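You operate a simulated robot arm through the tools that you are given. There is no shell and no other tool.

You are at the controls of a simulated robot arm. One attempt, no reset.

Task
Put things in order on the grey desk. At the end: the brown roll stands where the red tube stood; the green note (marked "160 MM") stands where the white paper ball stood; the white paper ball stands where the brown roll stood; the red tube stands where the beige tall block stood; the beige tall block stands on top of the blue stencil; whatever was shut is shut again. Leave all else as you found it, and nothing knocked over.

It is judged by the outcome, as a careful person would: the job done as asked, and still so three seconds after it is handed in. It fails if anything else is knocked over, pushed out of place, dropped, spilled or broken.

Robot
A 7-joint arm with a two-finger parallel gripper, fixed in place. Base frame: the origin is at the foot of the arm, x ahead of it, y to its left, z up; the work surface is at about z = 0. Readings come in mm, rad, newtons and seconds.
With the tool pointing down near the work surface it reaches from about 240 to 620 mm from the base axis. Its first joint turns from -1.152 to 1.152 rad. Payload 2.6 kg.
The tool frame sits at the grasp point between the pads (the TCP): z along the fingers, y along the line on which they close. The tips reach 30 mm beyond it. The gripper opens to 94 mm. The fingers are 28 mm wide and 10 mm thick; the gripper's body (50 by 96 mm) begins 55 mm behind the TCP.
Orientation is told as [roll, pitch, yaw] about the base's x, y, z axes, in that order, counted from this pose: with the fingers straight down and closing along the base's y, the tool's x points along the base's -x, its y along +y and its z along -z.

Tools
- The arm moves only by the tool apply_moves. Its argument "series" is a list of rows, each a list of 6 numbers: the shift along the base's x, y, z in units of 300 mm (1.0 is 300 mm), then the turn, a rotation vector about the base's x, y, z in units of 120 degrees (1.0 is 120 degrees). In form: [[x, y, z, ax, ay, az], ...]. A call has 1 to 20 rows; each row is the pose to reach, as a shift and turn from the pose commanded when the call began. "jaw" is the closure, from 0 (fully open) to 1 (shut), set as the call begins (left out, the last holds). A call with a number of a shift or a turn outside -1 to 1 is refused whole. A row lasts 0.2 s, in which the tool goes at most 50 mm and 0.15 rad; a call with a longer step from one row to the next is refused whole, and so is a gripper value outside its range. A pose out of reach is approached as far as the arm can. The call stops where the force on the tool passes 40 N (or 10 N more than at its start, if that is more) or the arm is blocked; 0.2 s more then pass. The fingers move at their own pace (about 72 mm/s each) and stop on an object; they squeeze with about 32 N. The grip force told is the motor's: it shows also when the fingers shut on nothing. Time passes only in rows, and 0.2 s behind the last, so rows that repeat a pose let the fingers close. The reply holds the time, the measured pose of the TCP, the force on the tool along the base axes, the opening and the grip force, in the units named above and with some noise, with the torque about the TCP (base axes, N m) and any sound that the robot's microphone picked up.
- Cameras (640 x 400 px; columns grow to the right, rows downward): "scene" is fixed at [32.5, 441.9, 548.9]; the picture's right is [-0.74, -0.67, 0.00], its down [-0.49, 0.53, -0.69] and it looks along [0.47, -0.51, -0.72] (base axes); focal length 302 px, centre (320, 200). "wrist" rides on the gripper at [76, 14, -103] in the tool frame; the picture's right is [-0.18, 0.98, 0.00], its down [-0.75, -0.14, -0.64] and it looks along [-0.63, -0.12, 0.77] (tool axes); focal length 243 px, centre (320, 200). There is no depth. A picture from a camera that has moved, and an enlarged one, comes with that camera's place and axes in the base frame and with its lens.
- capture(camera): a new picture of that camera. No time passes.
- inspect(camera, box): a new picture of the part [left, top, right, bottom] of that camera's present view, enlarged. No time passes.
- sign_off(): hands the job in; it is judged then, once.

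Nothing tells you positions but the pictures and the camera data. Unless the task says otherwise, let go and move clear before handing in.

The tools are called as a command line: name --pt "numbers of a row" for each row, then --argument value for the rest, lists and objects as JSON in quotes. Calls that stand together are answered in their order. apply_moves: Moves the arm, as the interface text tells. Its arguments: {"type":"object","properties":{"series":{"type":"array"},"jaw":{"type":"number"}},"required":["series"]} The other tools are called the same way: capture (camera) takes a picture; inspect (camera, box) takes an enlarged picture of a part of a camera's view; sign_off () hands the job in.

At the start:

```text
time: 0.0
ee_pos: [338.1, 133.1, 282.8]
tcp_rot: [0.0, 0.0, 0.0]
contact_force: [0.0, 0.6, 0.2]
wrist_torque: [-0.02, 0.02, 0.01]
gripper_width: 94.0
gripper_force: 0.0
```

scene: 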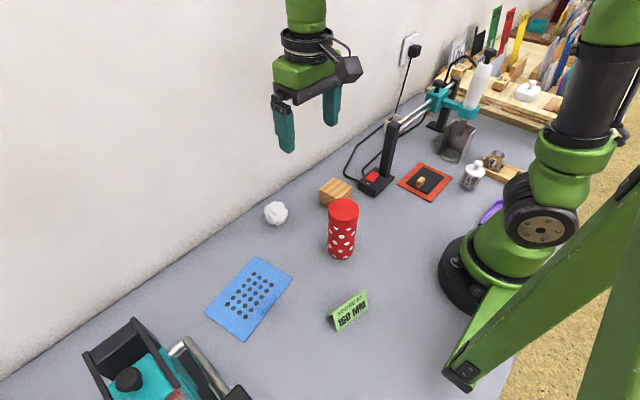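
wrist: 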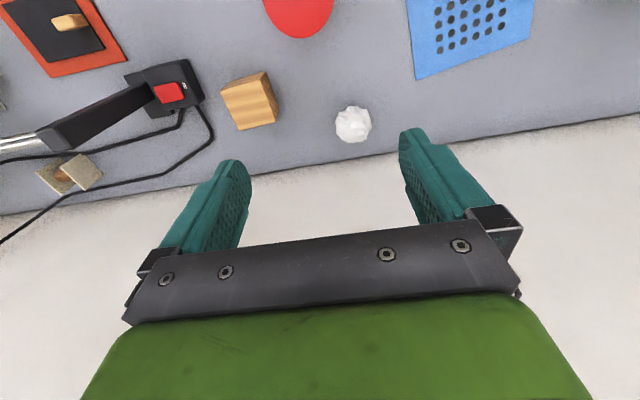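

I see a grey desk with a red tube, a white paper ball, a blue stencil, a green note and a wood-coloured block. I'll look closer before moving, to identify the brown roll and the beige tall block.

inspect --camera "scene" --box '[200, 160, 400, 285]'

inspect --camera "scene" --box '[340, 100, 540, 225]'

inspect --camera "scene" --box '[440, 0, 640, 125]'

inspect --camera "scene" --box '[60, 240, 400, 400]'

inspect --camera "wrist" --box '[0, 0, 320, 200]'

inspect --camera "wrist" --box '[200, 0, 520, 200]'

```text
3.20 times, centred on (300, 222) of scene
camera zoom: at [32.5, 441.9, 548.9], right [-0.74, -0.67, 0.0], down [-0.49, 0.53, -0.69], along [0.47, -0.51, -0.72], focal length 966 px, centre (384, 128)
```

zoom: 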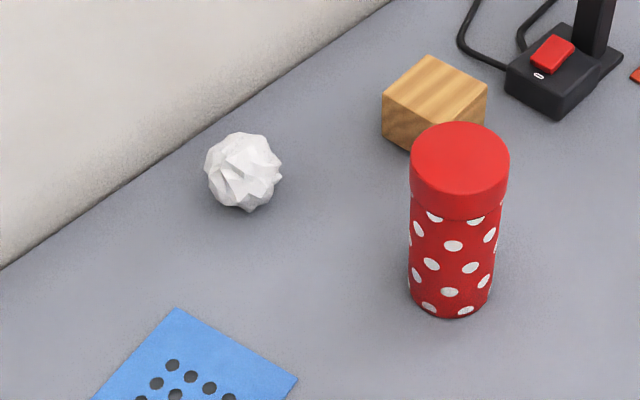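

```text
3.20 times, centred on (440, 162) of scene
camera zoom: at [32.5, 441.9, 548.9], right [-0.74, -0.67, 0.0], down [-0.49, 0.53, -0.69], along [0.47, -0.51, -0.72], focal length 966 px, centre (-64, 320)
```

zoom: 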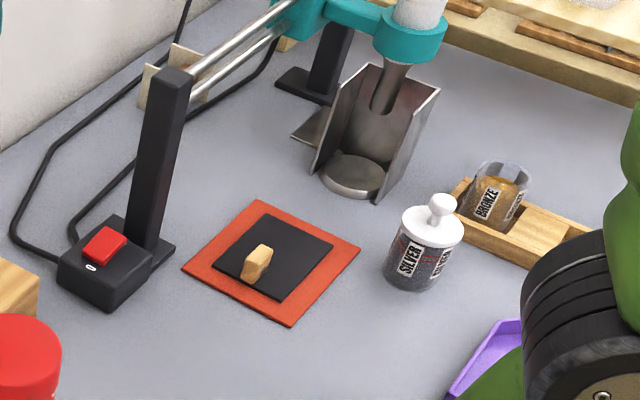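

```text
3.20 times, centred on (540, 62) of scene
camera zoom: at [32.5, 441.9, 548.9], right [-0.74, -0.67, 0.0], down [-0.49, 0.53, -0.69], along [0.47, -0.51, -0.72], focal length 966 px, centre (-384, 640)
```

zoom: 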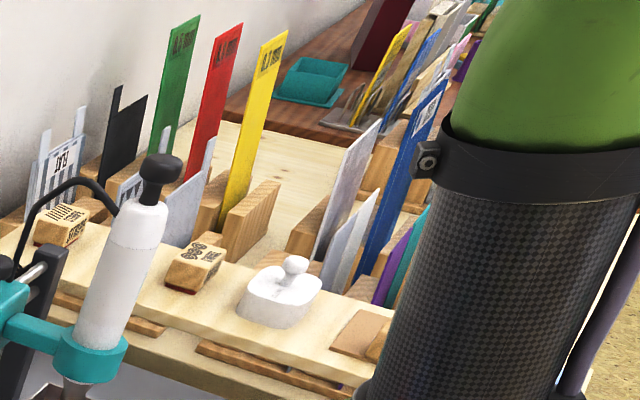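

```text
1.88 times, centred on (230, 320) of scene
camera zoom: at [32.5, 441.9, 548.9], right [-0.74, -0.67, 0.0], down [-0.49, 0.53, -0.69], along [0.47, -0.51, -0.72], focal length 568 px, centre (489, -26)
```

zoom: 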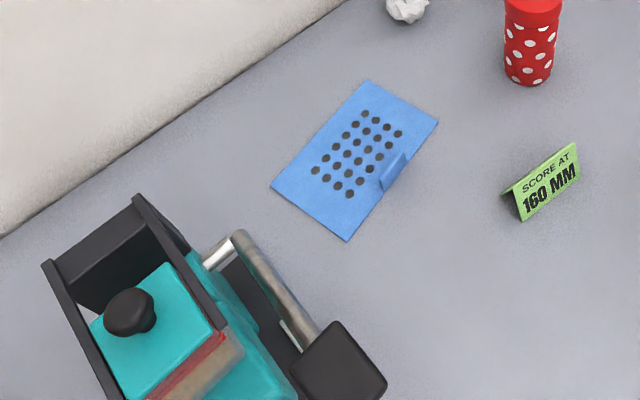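

```text
2.00 times, centred on (160, 100) of wrist
camera zoom: at [262.4, 147.4, 386.1], right [0.18, 0.98, 0.0], down [0.75, -0.14, 0.64], along [0.63, -0.12, -0.77], focal length 485 px, centre (640, 400)
```

zoom: 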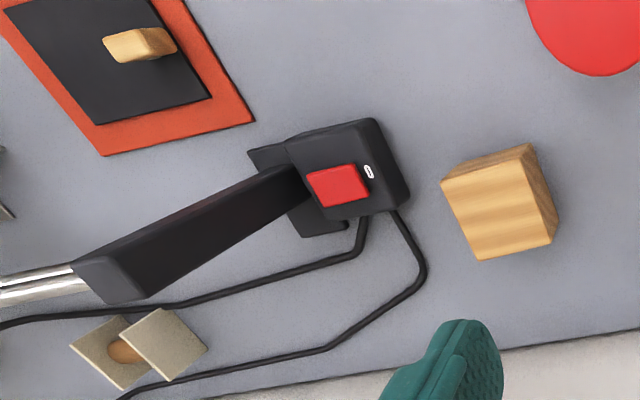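

```text
2.00 times, centred on (360, 100) of wrist
camera zoom: at [262.4, 147.4, 386.1], right [0.18, 0.98, 0.0], down [0.75, -0.14, 0.64], along [0.63, -0.12, -0.77], focal length 485 px, centre (240, 400)
```

zoom: 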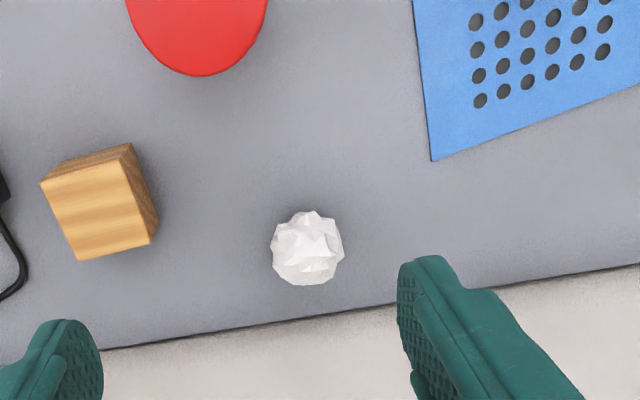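

I see the red tube at about (260,131), the paper ball at about (424,169), a wooden block at about (357,28), the note at about (156,225) and the stencil at about (315,337). A small brown thing between two plates lies at about (424,-337). The brown roll and the tall beige block aren't certain yet, so I'll raise the arm and look around.

apply_moves --pt "-0.02 -0.1 0.1 0 0 0" --pt "-0.04 -0.22 0.2 0 0 0" --pt "-0.06 -0.36 0.28 0 0 0" --pt "-0.08 -0.5 0.32 0 0 0" --pt "-0.1 -0.62 0.34 0 0 0"

capture --camera "wrist"

capture --camera "scene"

```text
time: 1.2
ee_pos: [309.3, -51.9, 384.9]
tcp_rot: [0.001, 0.001, -0.001]
contact_force: [-0.4, -0.2, -0.8]
wrist_torque: [0.0, 0.0, 0.0]
gripper_width: 94.1
gripper_force: 0.0
```

```text
taken
camera wrist: at [233.2, -38.2, 488.3], right [0.18, 0.98, 0.0], down [0.75, -0.14, 0.64], along [0.63, -0.12, -0.77], focal length 243 px, centre (320, 200)
```

wrist: 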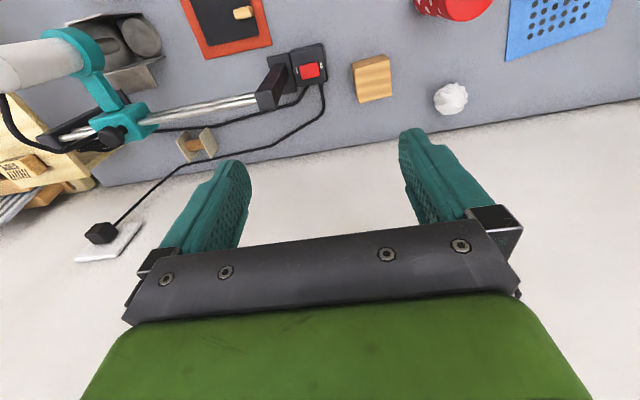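

```text
taken
```

scene: 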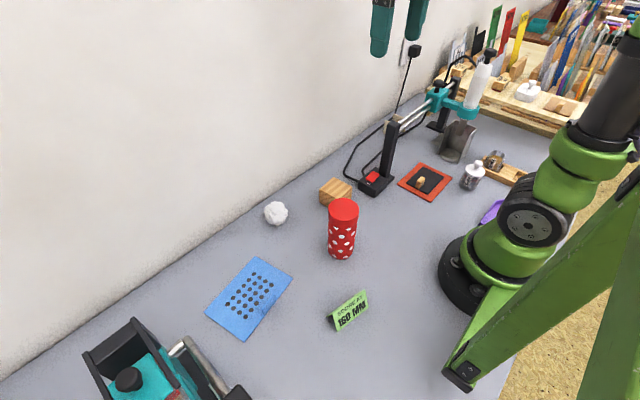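

The picture now takes in the machine, the spool-like thing beside its cable and the small piece on the pad. I'll zoom in on these.

inspect --camera "wrist" --box '[130, 90, 290, 190]'

inspect --camera "wrist" --box '[0, 0, 240, 150]'

inspect --camera "wrist" --box '[320, 0, 620, 140]'

inspect --camera "scene" --box '[340, 90, 440, 152]'

inspect --camera "scene" --box '[440, 140, 560, 240]'

```text
4.00 times, centred on (210, 140) of wrist
camera zoom: at [233.2, -38.2, 488.3], right [0.18, 0.98, 0.0], down [0.75, -0.14, 0.64], along [0.63, -0.12, -0.77], focal length 970 px, centre (760, 440)
```

zoom: 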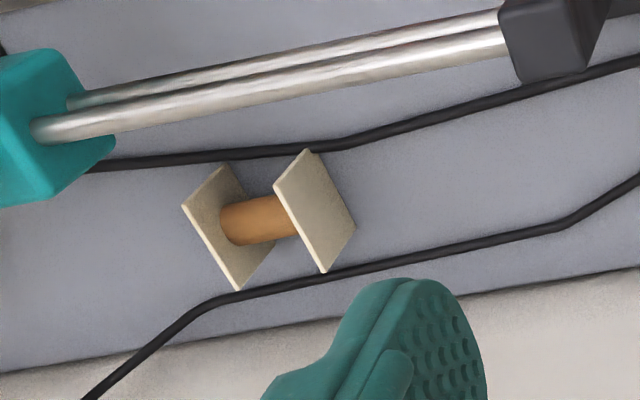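

```text
2.67 times, centred on (120, 75) of wrist
camera zoom: at [233.2, -38.2, 488.3], right [0.18, 0.98, 0.0], down [0.75, -0.14, 0.64], along [0.63, -0.12, -0.77], focal length 647 px, centre (853, 533)
```

zoom: 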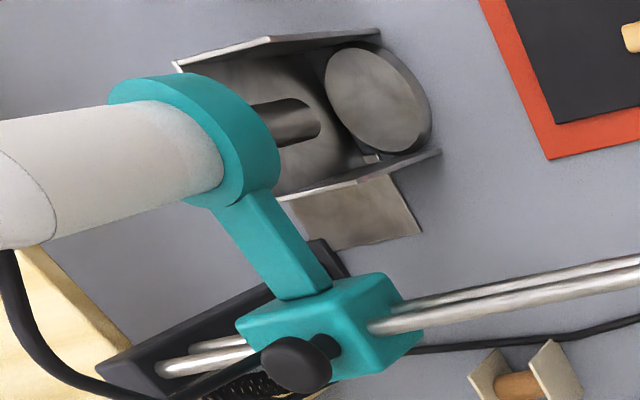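

```text
2.13 times, centred on (470, 70) of wrist
camera zoom: at [233.2, -38.2, 488.3], right [0.18, 0.98, 0.0], down [0.75, -0.14, 0.64], along [0.63, -0.12, -0.77], focal length 518 px, centre (0, 477)
```

zoom: 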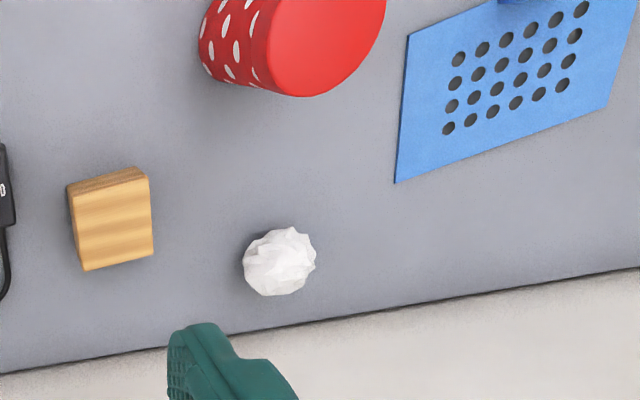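

```text
6.40 times, centred on (390, 121) of scene
camera zoom: at [32.5, 441.9, 548.9], right [-0.74, -0.67, 0.0], down [-0.49, 0.53, -0.69], along [0.47, -0.51, -0.72], focal length 1931 px, centre (-128, 706)
```

zoom: 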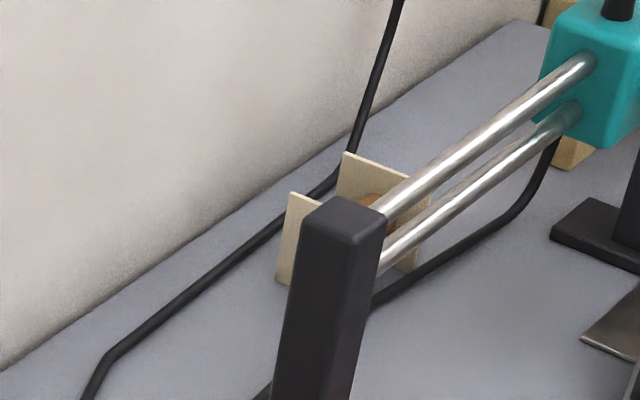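

```text
4.00 times, centred on (500, 190) of scene
camera zoom: at [32.5, 441.9, 548.9], right [-0.74, -0.67, 0.0], down [-0.49, 0.53, -0.69], along [0.47, -0.51, -0.72], focal length 1207 px, centre (-400, 240)
```

zoom: 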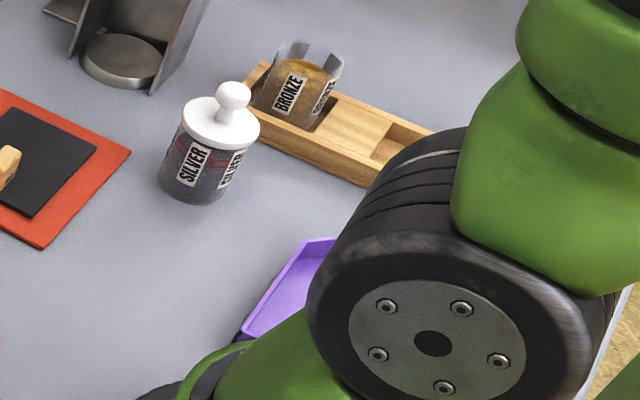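

The spool-like piece has a brown core between two square card plates, so it may be the "brown roll". I want to see the left side of the desk before I decide.

apply_moves --pt "-0.04 0.1 0 0 0 0.06" --pt "-0.08 0.2 0 0 0 0.12" --pt "-0.12 0.3 0 0 0 0.18" --pt "-0.16 0.4 0 0 0 0.24" --pt "-0.2 0.5 0 0 0 0.3" --pt "-0.24 0.6 0 0 0 0.36" --pt "-0.28 0.7 0 0 0 0.42" --pt "-0.3 0.77 0 0 0 0.48"

capture --camera "wrist"

```text
time: 3.0
ee_pos: [220.8, 177.8, 383.9]
tcp_rot: [-0.001, 0.0, 1.007]
contact_force: [0.4, -0.3, 0.0]
wrist_torque: [-0.03, 0.01, 0.01]
gripper_width: 94.1
gripper_force: 0.0
```

```text
taken
camera wrist: at [167.8, 121.9, 487.4], right [-0.73, 0.68, 0.0], down [0.52, 0.56, 0.64], along [0.44, 0.47, -0.77], focal length 243 px, centre (320, 200)
```

wrist: 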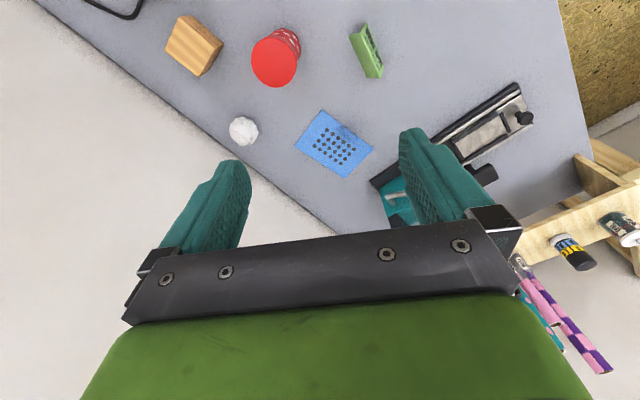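

From here the teal trimmer stands on the left of the desk. I'll zoom in on the objects.

inspect --camera "wrist" --box '[140, 0, 400, 162]'

inspect --camera "wrist" --box '[360, 60, 640, 240]'

inspect --camera "scene" --box '[60, 300, 260, 400]'

```text
2.46 times, centred on (270, 81) of wrist
camera zoom: at [167.8, 121.9, 487.4], right [-0.73, 0.68, 0.0], down [0.52, 0.56, 0.64], along [0.44, 0.47, -0.77], focal length 597 px, centre (443, 493)
```

zoom: 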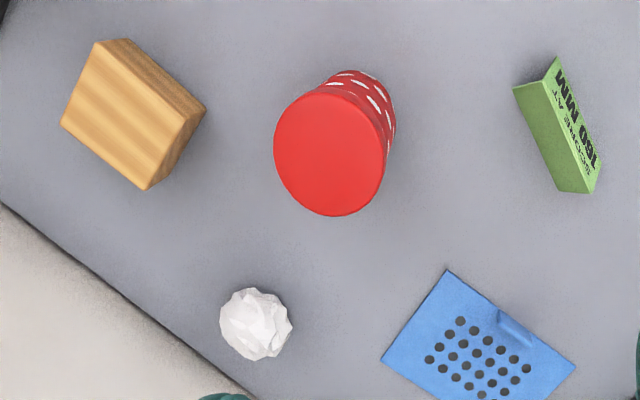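

```text
2.22 times, centred on (500, 150) of wrist
camera zoom: at [167.8, 121.9, 487.4], right [-0.73, 0.68, 0.0], down [0.52, 0.56, 0.64], along [0.44, 0.47, -0.77], focal length 539 px, centre (-80, 311)
```

zoom: 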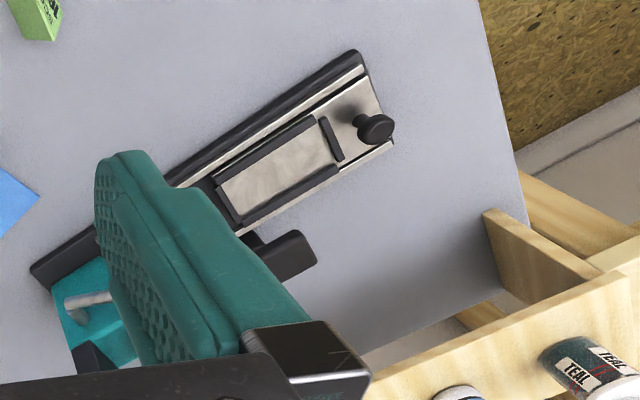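

```text
3.20 times, centred on (160, 350) of scene
camera zoom: at [32.5, 441.9, 548.9], right [-0.74, -0.67, 0.0], down [-0.49, 0.53, -0.69], along [0.47, -0.51, -0.72], focal length 966 px, centre (832, -280)
```

zoom: 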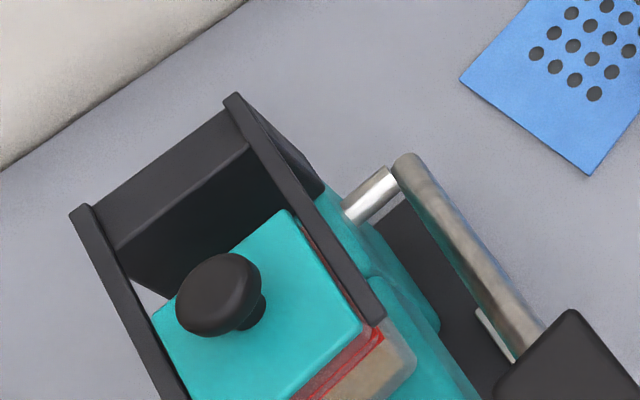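

The left side shows only the trimmer, so the wooden block near the tube looks like the beige tall block. I'll swing to the right side for a closer look at the spool, the machine and the pad.

apply_moves --pt "0.04 -0.12 0 0 0 -0.06" --pt "0.08 -0.24 0 0 0 -0.12" --pt "0.12 -0.36 0 0 0 -0.18" --pt "0.16 -0.48 0 0 0 -0.24" --pt "0.2 -0.6 0 0 0 -0.3" --pt "0.24 -0.72 0 0 0 -0.36" --pt "0.28 -0.84 0 0 0 -0.42" --pt "0.3 -0.95 0 0 0 -0.48"

apply_moves --pt "0.03 -0.12 0 0 0 -0.05" --pt "0.06 -0.24 0 0 0 -0.1" --pt "0.1 -0.36 0 0 0 -0.15" --pt "0.12 -0.45 0 0 0 -0.2"

capture --camera "wrist"

capture --camera "scene"

```text
time: 4.8
ee_pos: [309.3, -108.8, 385.2]
tcp_rot: [0.001, 0.0, -0.002]
contact_force: [-1.1, -0.5, 0.1]
wrist_torque: [-0.01, 0.0, 0.05]
gripper_width: 94.0
gripper_force: 0.0
```

```text
time: 5.8
ee_pos: [346.7, -244.1, 384.9]
tcp_rot: [-0.001, 0.0, -0.419]
contact_force: [0.9, -0.3, -0.3]
wrist_torque: [-0.01, 0.0, 0.04]
gripper_width: 93.7
gripper_force: 0.1
```

```text
taken
camera wrist: at [282.1, -199.7, 488.8], right [0.57, 0.82, 0.0], down [0.63, -0.44, 0.64], along [0.53, -0.37, -0.77], focal length 243 px, centre (320, 200)
```

wrist: 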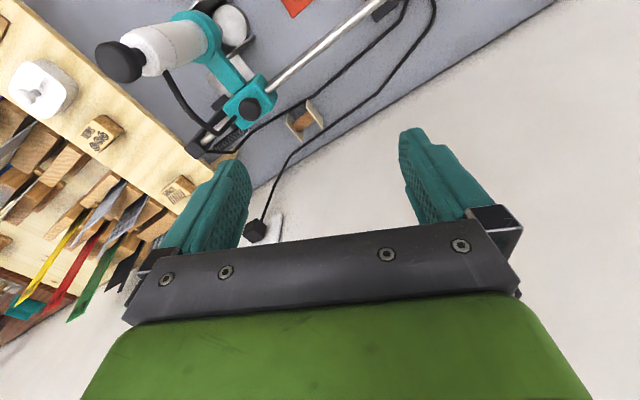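

```text
taken
```

scene: 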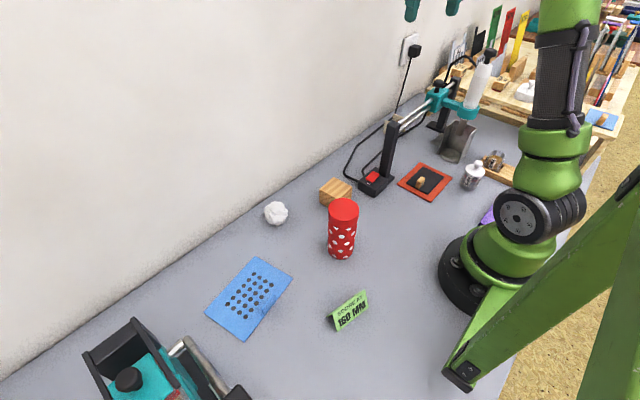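

The spool lies between the rods and the wall, with cables on both sides of it. I'll zoom in for its measurements.

inspect --camera "wrist" --box '[230, 60, 390, 160]'

inspect --camera "scene" --box '[460, 120, 620, 220]'

```text
4.00 times, centred on (310, 110) of wrist
camera zoom: at [282.1, -199.7, 488.8], right [0.57, 0.82, 0.0], down [0.63, -0.44, 0.64], along [0.53, -0.37, -0.77], focal length 970 px, centre (360, 560)
```

zoom: 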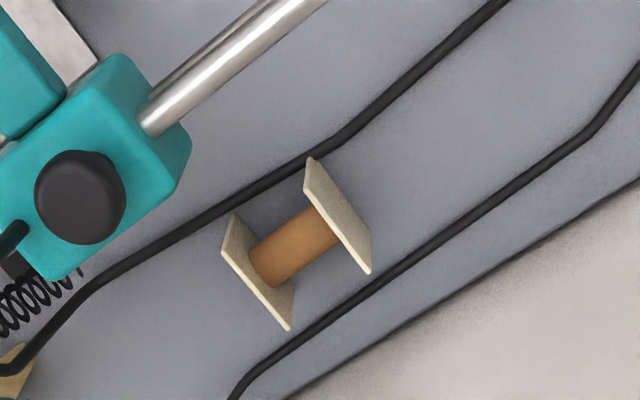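

```text
4.00 times, centred on (540, 170) of scene
camera zoom: at [32.5, 441.9, 548.9], right [-0.74, -0.67, 0.0], down [-0.49, 0.53, -0.69], along [0.47, -0.51, -0.72], focal length 1207 px, centre (-560, 320)
```

zoom: 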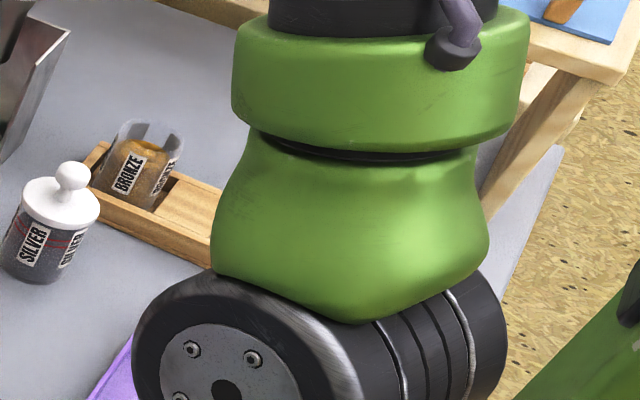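

The spool spans about y -360 to -307 at x of about 420, has 50 mm square end plates and a 22 mm brown core. It is the only roll on the desk. Next I'll take a close look at the wooden block and the pad.

apply_moves --pt "0 0.14 0 0 0 0.06" --pt "0 0.28 0 0 0 0.12" --pt "0 0.42 0 0 0 0.18" --pt "0 0.56 -0.05 0 0 0.2" --pt "0 0.7 -0.12 0 0 0.2" --pt "0 0.81 -0.22 0 0 0.2" --pt "0 0.81 -0.36 0 0 0.2" --pt "0 0.81 -0.5 0 0 0.2" --pt "0 0.81 -0.55 0 0 0.2"

capture --camera "wrist"

```text
time: 7.8
ee_pos: [345.5, -0.7, 218.8]
tcp_rot: [0.0, -0.001, 0.0]
contact_force: [0.6, 0.3, -0.2]
wrist_torque: [0.0, 0.01, 0.0]
gripper_width: 94.1
gripper_force: 0.2
```

```text
taken
camera wrist: at [269.1, 13.9, 322.0], right [0.18, 0.98, 0.0], down [0.75, -0.14, 0.64], along [0.63, -0.12, -0.77], focal length 243 px, centre (320, 200)
```

wrist: 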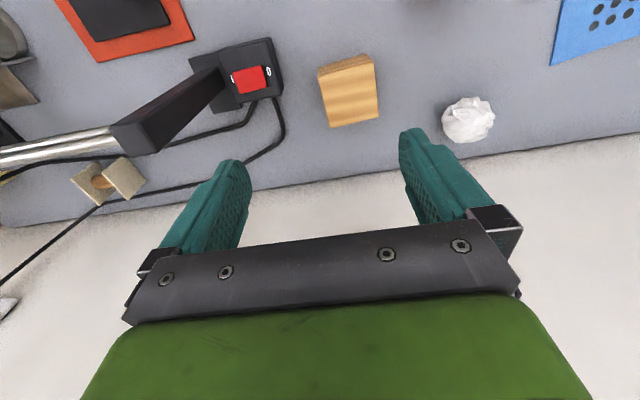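

inspect --camera "wrist" --box '[280, 20, 440, 150]'

inspect --camera "scene" --box '[300, 165, 380, 215]'

inspect --camera "scene" --box '[390, 155, 470, 205]'

inspect --camera "scene" --box '[310, 275, 390, 340]'

inspect --camera "scene" --box '[195, 245, 305, 350]'

```text
3.08 times, centred on (360, 85) of wrist
camera zoom: at [269.1, 13.9, 322.0], right [0.18, 0.98, 0.0], down [0.75, -0.14, 0.64], along [0.63, -0.12, -0.77], focal length 746 px, centre (197, 554)
```

zoom: 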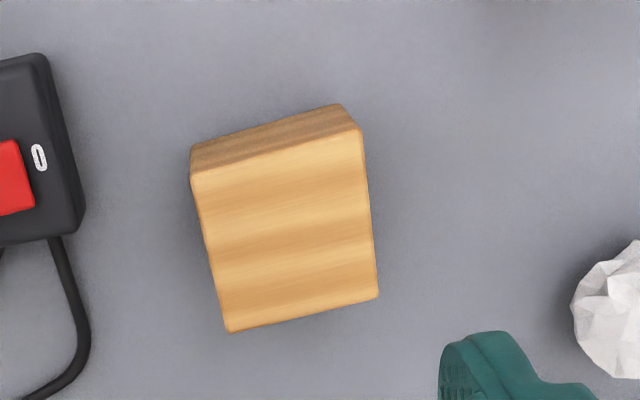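

```text
8.00 times, centred on (340, 190) of scene
camera zoom: at [32.5, 441.9, 548.9], right [-0.74, -0.67, 0.0], down [-0.49, 0.53, -0.69], along [0.47, -0.51, -0.72], focal length 2414 px, centre (160, 280)
```

zoom: 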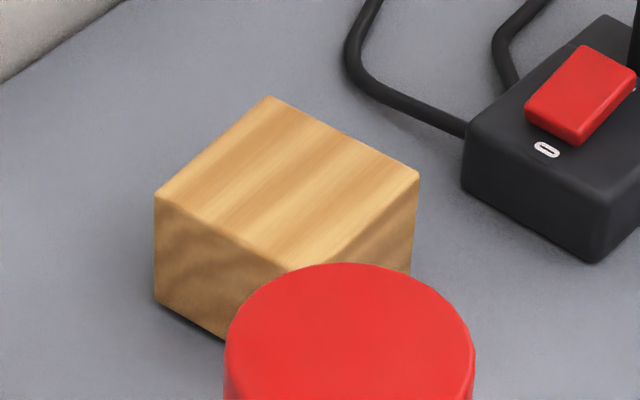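

```text
8.00 times, centred on (430, 180) of scene
camera zoom: at [32.5, 441.9, 548.9], right [-0.74, -0.67, 0.0], down [-0.49, 0.53, -0.69], along [0.47, -0.51, -0.72], focal length 2414 px, centre (-560, 360)
```

zoom: 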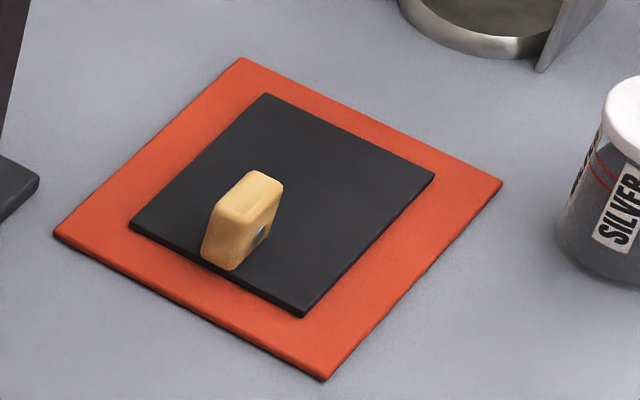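

```text
6.15 times, centred on (350, 308) of scene
camera zoom: at [32.5, 441.9, 548.9], right [-0.74, -0.67, 0.0], down [-0.49, 0.53, -0.69], along [0.47, -0.51, -0.72], focal length 1857 px, centre (135, -462)
```

zoom: 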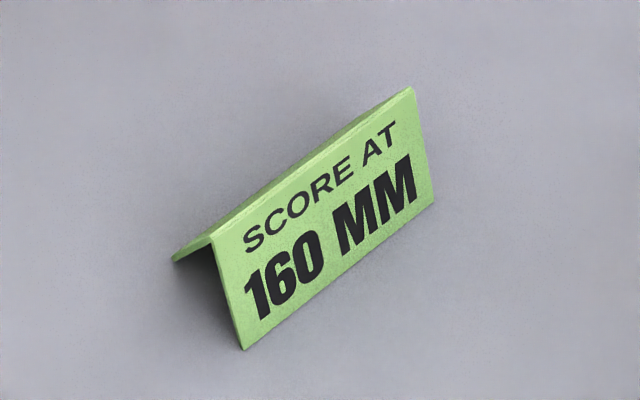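

```text
3.81 times, centred on (250, 298) of scene
camera zoom: at [32.5, 441.9, 548.9], right [-0.74, -0.67, 0.0], down [-0.49, 0.53, -0.69], along [0.47, -0.51, -0.72], focal length 1150 px, centre (587, -171)
```

zoom: 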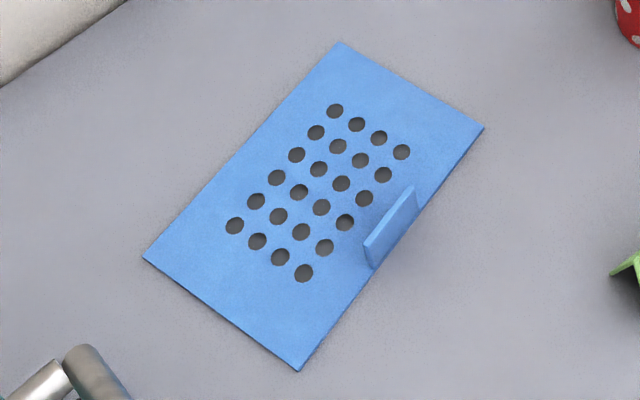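

The wooden block is about 57 × 57 × 47 mm, centred near (358,30). Before settling on it as the "beige tall block" I'll check the right-hand part of the desk that the arm hides.

apply_moves --pt "-0.03 -0.02 0.14 0 0 -0.06" --pt "-0.06 -0.06 0.28 0 0 -0.12" --pt "-0.1 -0.14 0.42 0 0 -0.18" --pt "-0.14 -0.24 0.52 0 0 -0.24" --pt "-0.2 -0.36 0.56 0 0 -0.3" --pt "-0.26 -0.46 0.58 0 0 -0.36" --pt "-0.32 -0.56 0.58 0 0 -0.42"

capture --camera "wrist"

capture --camera "scene"

```text
time: 9.4
ee_pos: [246.9, -167.2, 394.4]
tcp_rot: [0.002, -0.001, -0.882]
contact_force: [0.1, 0.0, -0.2]
wrist_torque: [0.0, -0.02, -0.03]
gripper_width: 94.2
gripper_force: 0.0
```

```text
taken
camera wrist: at [210.1, -99.4, 497.6], right [0.88, 0.48, 0.0], down [0.37, -0.67, 0.64], along [0.31, -0.56, -0.77], focal length 243 px, centre (320, 200)
```

wrist: 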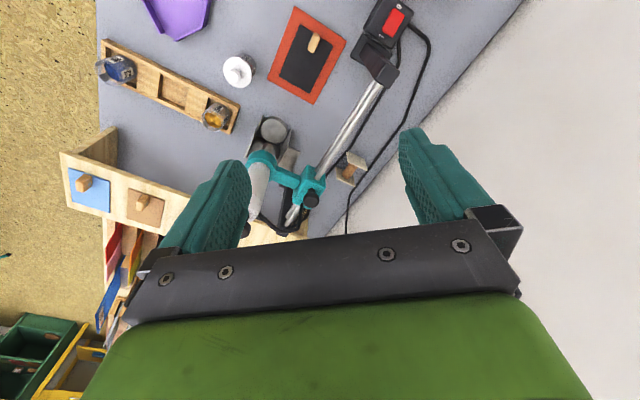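

```text
taken
```

scene: 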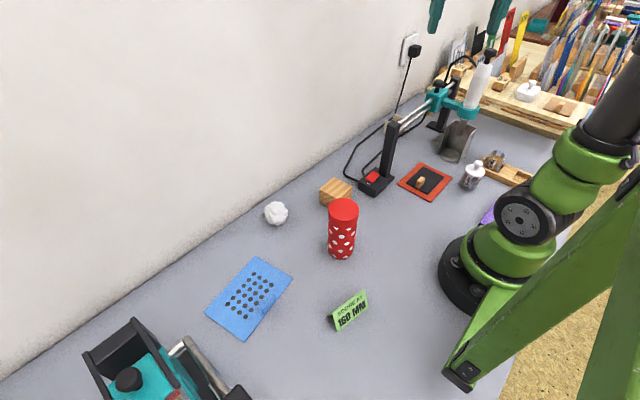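

inspect --camera "wrist" --box '[60, 0, 360, 187]'

inspect --camera "wrist" --box '[240, 100, 400, 200]'

inspect --camera "wrist" --box '[50, 120, 210, 220]'

inspect --camera "wrist" --box '[260, 0, 440, 110]'

```text
2.13 times, centred on (210, 94) of wrist
camera zoom: at [210.1, -99.4, 497.6], right [0.88, 0.48, 0.0], down [0.37, -0.67, 0.64], along [0.31, -0.56, -0.77], focal length 518 px, centre (555, 427)
```

zoom: 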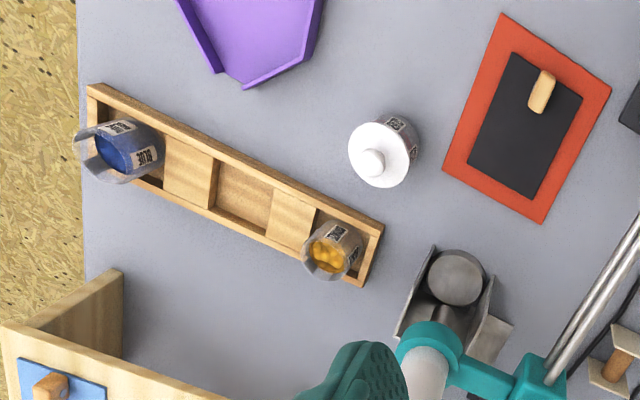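

```text
4.00 times, centred on (320, 150) of wrist
camera zoom: at [210.1, -99.4, 497.6], right [0.88, 0.48, 0.0], down [0.37, -0.67, 0.64], along [0.31, -0.56, -0.77], focal length 970 px, centre (320, 400)
```

zoom: 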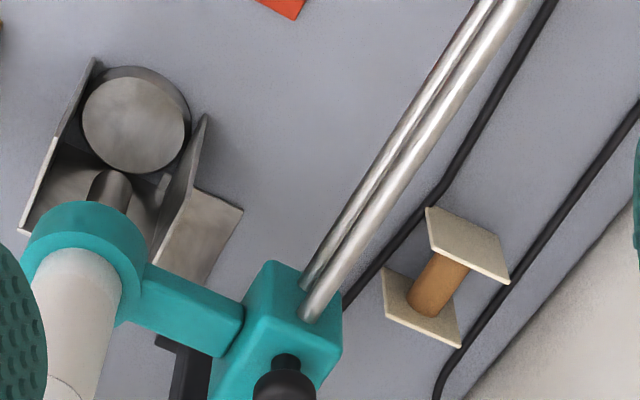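

```text
4.00 times, centred on (130, 170) of wrist
camera zoom: at [210.1, -99.4, 497.6], right [0.88, 0.48, 0.0], down [0.37, -0.67, 0.64], along [0.31, -0.56, -0.77], focal length 970 px, centre (1080, 320)
```

zoom: 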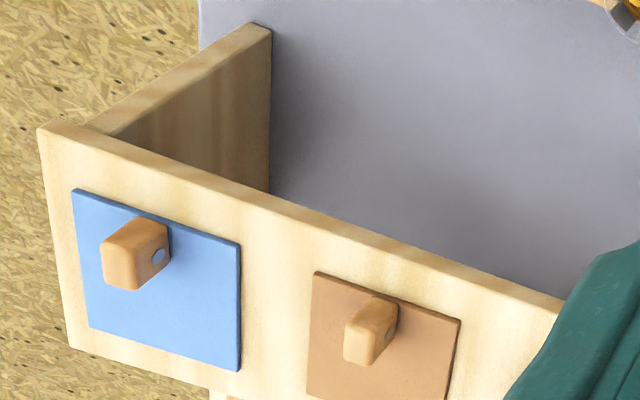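

```text
3.56 times, centred on (350, 55) of wrist
camera zoom: at [210.1, -99.4, 497.6], right [0.88, 0.48, 0.0], down [0.37, -0.67, 0.64], along [0.31, -0.56, -0.77], focal length 863 px, centre (213, 716)
```

zoom: 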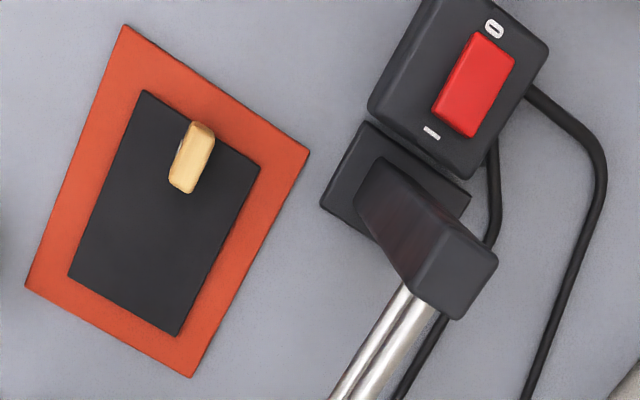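

The small piece on the pad is just a fixed handle on a printing plate; the plates on the bench have the same one. I'll take one more look towards the purple tray to be sure no other block is there.

apply_moves --pt "-0.06 -0.03 0 0 0 -0.06" --pt "-0.12 -0.06 0 0 0 -0.12" --pt "-0.18 -0.09 0 0 0 -0.18" --pt "-0.24 -0.12 0 0 0 -0.24" --pt "-0.3 -0.15 0 0 0 -0.29"

capture --camera "wrist"

```text
time: 10.6
ee_pos: [157.6, -212.1, 395.7]
tcp_rot: [0.0, 0.001, -1.493]
contact_force: [-1.3, 0.2, 0.2]
wrist_torque: [0.0, 0.01, -0.02]
gripper_width: 93.9
gripper_force: 0.0
```

```text
taken
camera wrist: at [165.5, -135.3, 497.8], right [0.99, -0.1, 0.0], down [-0.08, -0.76, 0.64], along [-0.07, -0.64, -0.77], focal length 243 px, centre (320, 200)
```

wrist: 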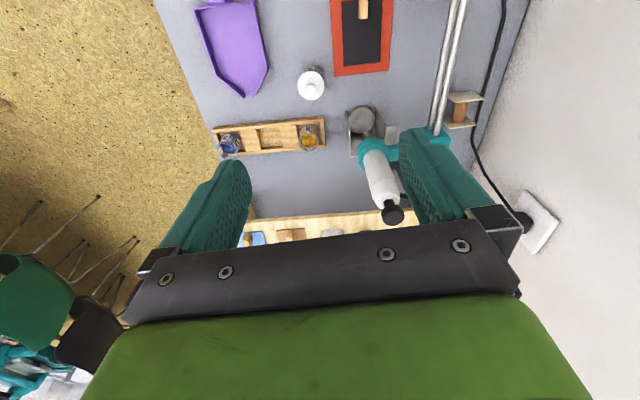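

The purple scoop is empty and nothing else is hidden, so the 57 × 57 × 47 mm wooden block is the beige block and the spool is the brown roll. The order is block → stencil, tube → block's place, roll → tube's place, ball → roll's place, note → ball's place. First I'll move over the block.

apply_moves --pt "0.05 0.05 0 0 0 0.065" --pt "0.11 0.12 0 0 0 0.13" --pt "0.17 0.19 0 0 0 0.195" --pt "0.23 0.26 0 0 0 0.26" --pt "0.29 0.33 0 0 0 0.325" --pt "0.35 0.4 0 0 0 0.39" --pt "0.41 0.47 0 0 0 0.455" --pt "0.47 0.55 0 0 0 0.52" --pt "0.53 0.63 0 0 0 0.585" --pt "0.59 0.72 0 0 0 0.65" --pt "0.64 0.807 -0.06 0 0 0.715" --pt "0.669 0.807 -0.2 0 0 0.747" --pt "0.669 0.807 -0.34 0 0 0.747" --pt "0.669 0.807 -0.48 0 0 0.747"

capture --camera "wrist"

capture --camera "scene"

inspect --camera "scene" --box '[270, 20, 430, 180]'

```text
time: 13.6
ee_pos: [361.5, 28.7, 252.2]
tcp_rot: [-0.001, -0.001, 0.076]
contact_force: [0.8, -0.5, -0.1]
wrist_torque: [-0.01, -0.02, -0.01]
gripper_width: 94.2
gripper_force: 0.0
```

```text
taken
camera wrist: at [284.1, 36.7, 355.2], right [0.11, 0.99, 0.0], down [0.76, -0.08, 0.64], along [0.64, -0.07, -0.77], focal length 243 px, centre (320, 200)
```

wrist: 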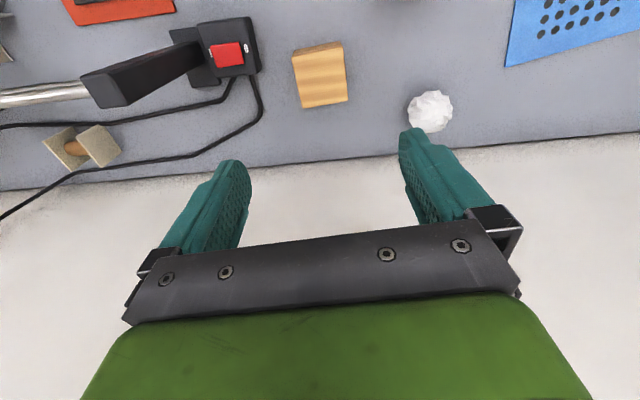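

```text
taken
```

scene: 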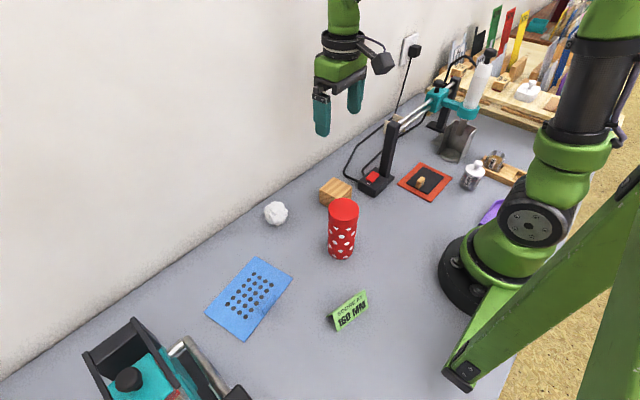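

```text
2.50 times, centred on (350, 100) of scene
camera zoom: at [32.5, 441.9, 548.9], right [-0.74, -0.67, 0.0], down [-0.49, 0.53, -0.69], along [0.47, -0.51, -0.72], focal length 754 px, centre (245, 450)
```

zoom: 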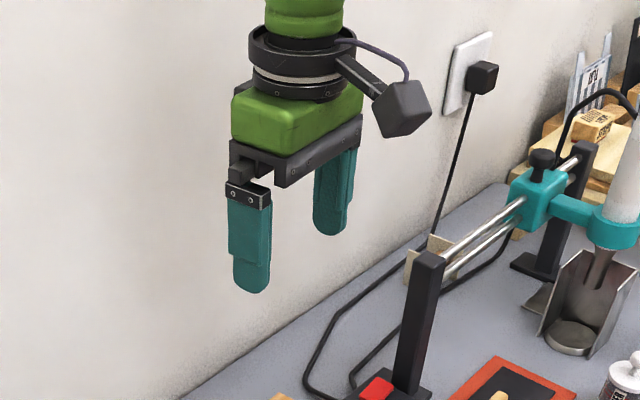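

The gripper is over the block and in full view. I'll zoom in on the finger shape, because it matters for gripping the tube below its lid.

inspect --camera "scene" --box '[300, 65, 380, 145]'

inspect --camera "wrist" --box '[130, 110, 530, 330]'

inspect --camera "wrist" --box '[270, 20, 370, 120]'

inspect --camera "scene" --box '[310, 185, 380, 270]'

```text
5.00 times, centred on (340, 105) of scene
camera zoom: at [32.5, 441.9, 548.9], right [-0.74, -0.67, 0.0], down [-0.49, 0.53, -0.69], along [0.47, -0.51, -0.72], focal length 1509 px, centre (220, 675)
```

zoom: 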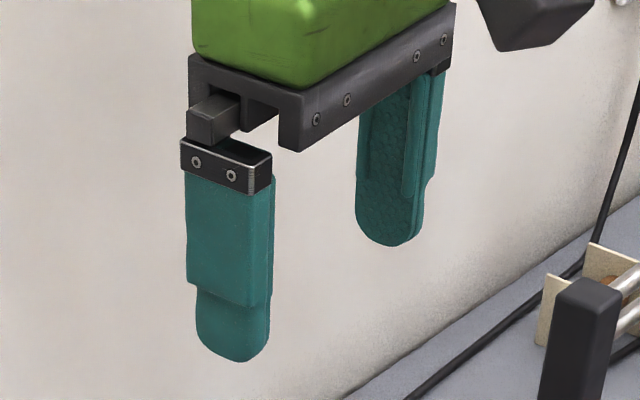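

```text
1.60 times, centred on (330, 220) of wrist
camera zoom: at [284.1, 36.7, 355.2], right [0.11, 0.99, 0.0], down [0.76, -0.08, 0.64], along [0.64, -0.07, -0.77], focal length 388 px, centre (304, 168)
```

zoom: 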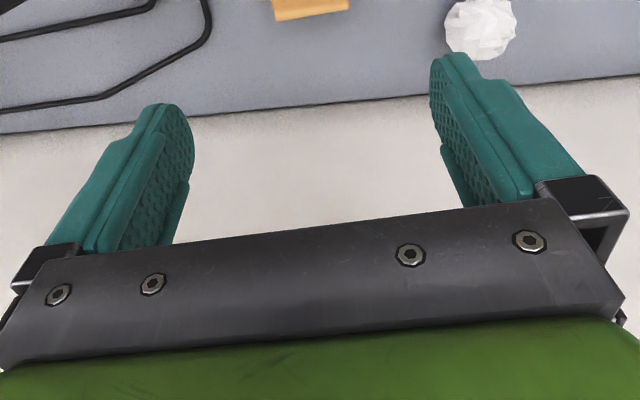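

```text
4.00 times, centred on (320, 70) of wrist
camera zoom: at [284.1, 36.7, 355.2], right [0.11, 0.99, 0.0], down [0.76, -0.08, 0.64], along [0.64, -0.07, -0.77], focal length 970 px, centre (320, 720)
```

zoom: 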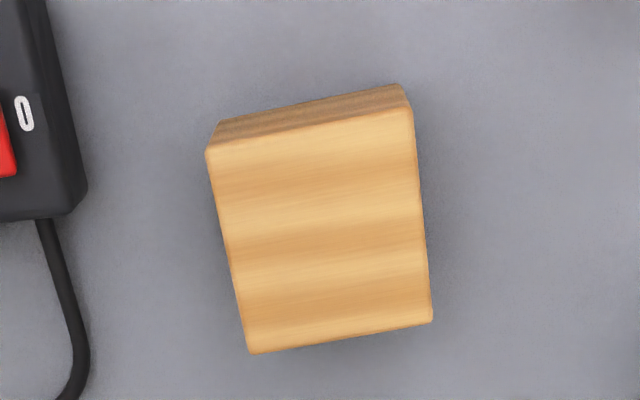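

```text
4.71 times, centred on (345, 228) of scene
camera zoom: at [32.5, 441.9, 548.9], right [-0.74, -0.67, 0.0], down [-0.49, 0.53, -0.69], along [0.47, -0.51, -0.72], focal length 1420 px, centre (202, 71)
```

zoom: 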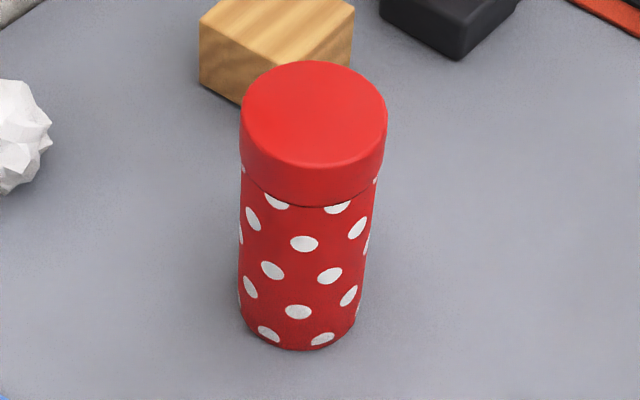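

The block's centre comes out the same from two views, at about (359,29.5) with a yaw of about 0.06 rad. I'll descend around it with the jaws open.

apply_moves --pt "-0.008 0.002 -0.15 0 0 0" --pt "-0.008 0.002 -0.3 0 0 0" --pt "-0.008 0.002 -0.45 0 0 0" --pt "-0.008 0.002 -0.58 0 0 0" --pt "-0.008 0.002 -0.66 0 0 0" --pt "-0.008 0.002 -0.718 0 0 0" --pt "-0.008 0.002 -0.718 0 0 0" --jaw 0

capture --camera "scene"

capture --camera "wrist"

```text
time: 15.2
ee_pos: [355.3, 32.1, 32.3]
tcp_rot: [0.001, 0.0, 0.077]
contact_force: [-0.3, -0.8, 0.5]
wrist_torque: [-0.01, -0.03, -0.02]
gripper_width: 94.0
gripper_force: 0.1
```

```text
taken
```

scene: 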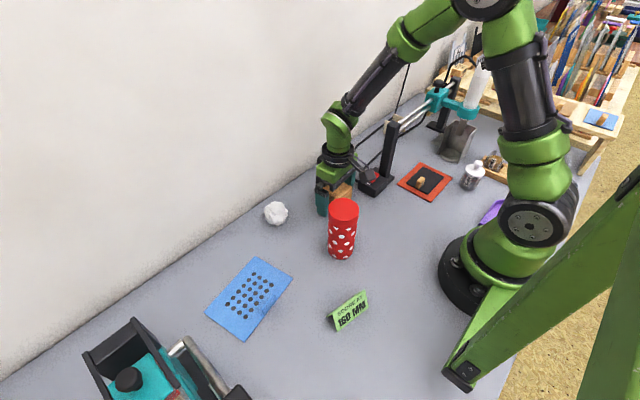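

```text
taken
camera wrist: at [279.3, 40.0, 136.4], right [0.11, 0.99, 0.0], down [0.76, -0.08, 0.64], along [0.64, -0.07, -0.77], focal length 243 px, centre (320, 200)
```

wrist: 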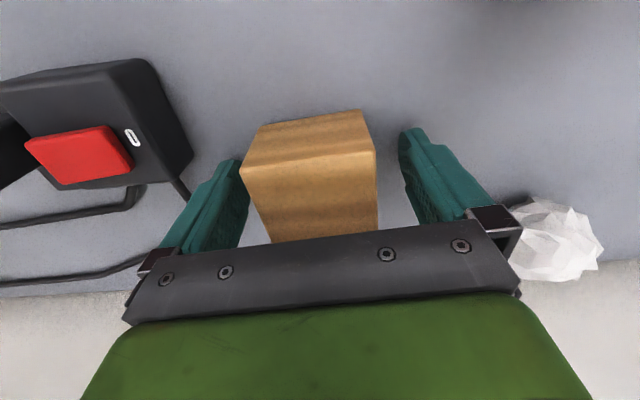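

The block sits between the open fingers. Closing the jaws on it.

apply_moves --pt "0 0 0 0 0 0" --pt "0 0 0 0 0 0" --pt "0 0 0 0 0 0" --pt "0 0 0 0 0 0" --jaw 1

capture --camera "wrist"

```text
time: 16.2
ee_pos: [356.2, 31.6, 32.1]
tcp_rot: [-0.001, 0.0, 0.077]
contact_force: [0.5, 1.1, 0.4]
wrist_torque: [0.01, -0.02, 0.04]
gripper_width: 61.9
gripper_force: 31.9
```

```text
taken
camera wrist: at [279.4, 40.0, 136.7], right [0.11, 0.99, 0.0], down [0.76, -0.08, 0.64], along [0.64, -0.07, -0.77], focal length 243 px, centre (320, 200)
```

wrist: 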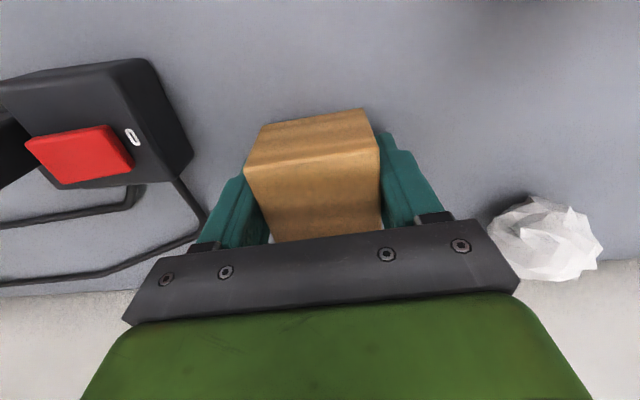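

The block is gripped at 62 mm. The pose readings jitter by about 2 mm, so I'll track the commanded pose, now (356.4, 30.8, 34.4). Next I lift straight up, then carry it towards the stencil.

apply_moves --pt "0 0 0.03 0 0 0" --pt "0 0 0.1 0 0 0" --pt "0 0 0.22 0 0 0" --pt "0 0 0.36 0 0 0" --pt "0 0 0.5 0 0 0" --pt "0 0.04 0.58 0 0 0" --pt "0 0.14 0.6 0 0 0" --pt "0 0.27 0.6 0 0 0" --pt "0 0.4 0.6 0 0 0" --pt "-0.03 0.53 0.6 0 0 0.02" --pt "-0.06 0.66 0.6 0 0 0.05" --pt "-0.09 0.75 0.6 0 0 0.05" --pt "-0.09 0.78 0.6 0 0 0.05"

capture --camera "wrist"

capture --camera "scene"

```text
time: 19.0
ee_pos: [329.1, 264.6, 213.4]
tcp_rot: [-0.001, -0.001, 0.182]
contact_force: [-0.2, 0.2, -1.1]
wrist_torque: [-0.02, 0.01, 0.01]
gripper_width: 61.8
gripper_force: 31.9
```

```text
taken
camera wrist: at [252.7, 264.8, 317.4], right [0.0, 1.0, 0.0], down [0.77, 0.0, 0.64], along [0.64, 0.0, -0.77], focal length 243 px, centre (320, 200)
```

wrist: 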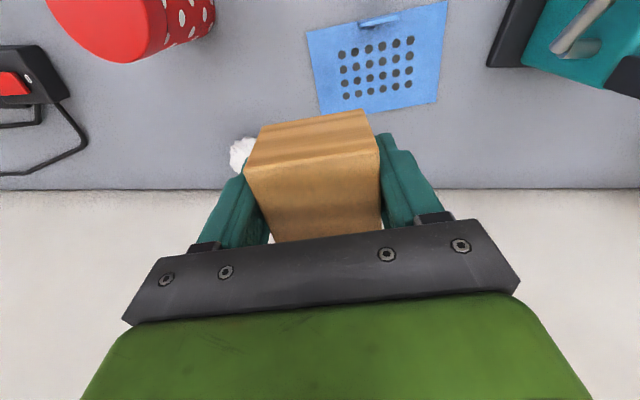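

```text
taken
```

scene: 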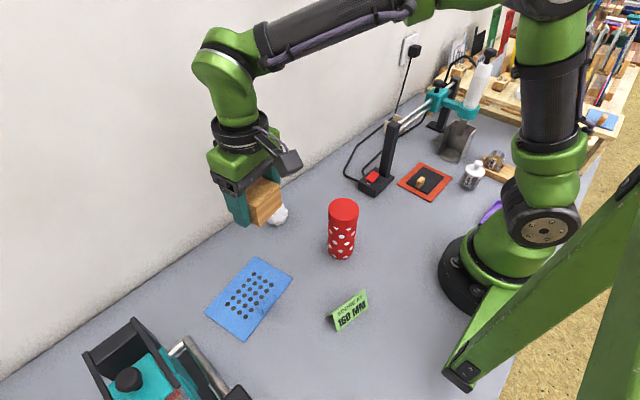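

The block is held securely and the stencil is clear ahead. I'll zoom in on the stencil for its exact outline and tab.

inspect --camera "wrist" --box '[290, 0, 470, 120]'

```text
3.33 times, centred on (380, 60) of wrist
camera zoom: at [252.7, 264.8, 317.4], right [0.0, 1.0, 0.0], down [0.77, 0.0, 0.64], along [0.64, 0.0, -0.77], focal length 809 px, centre (120, 667)
```

zoom: 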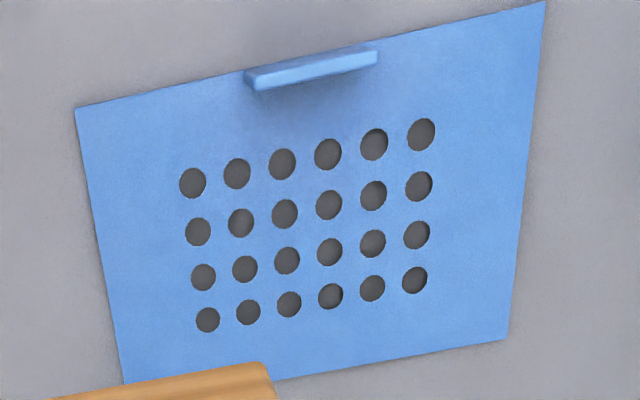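

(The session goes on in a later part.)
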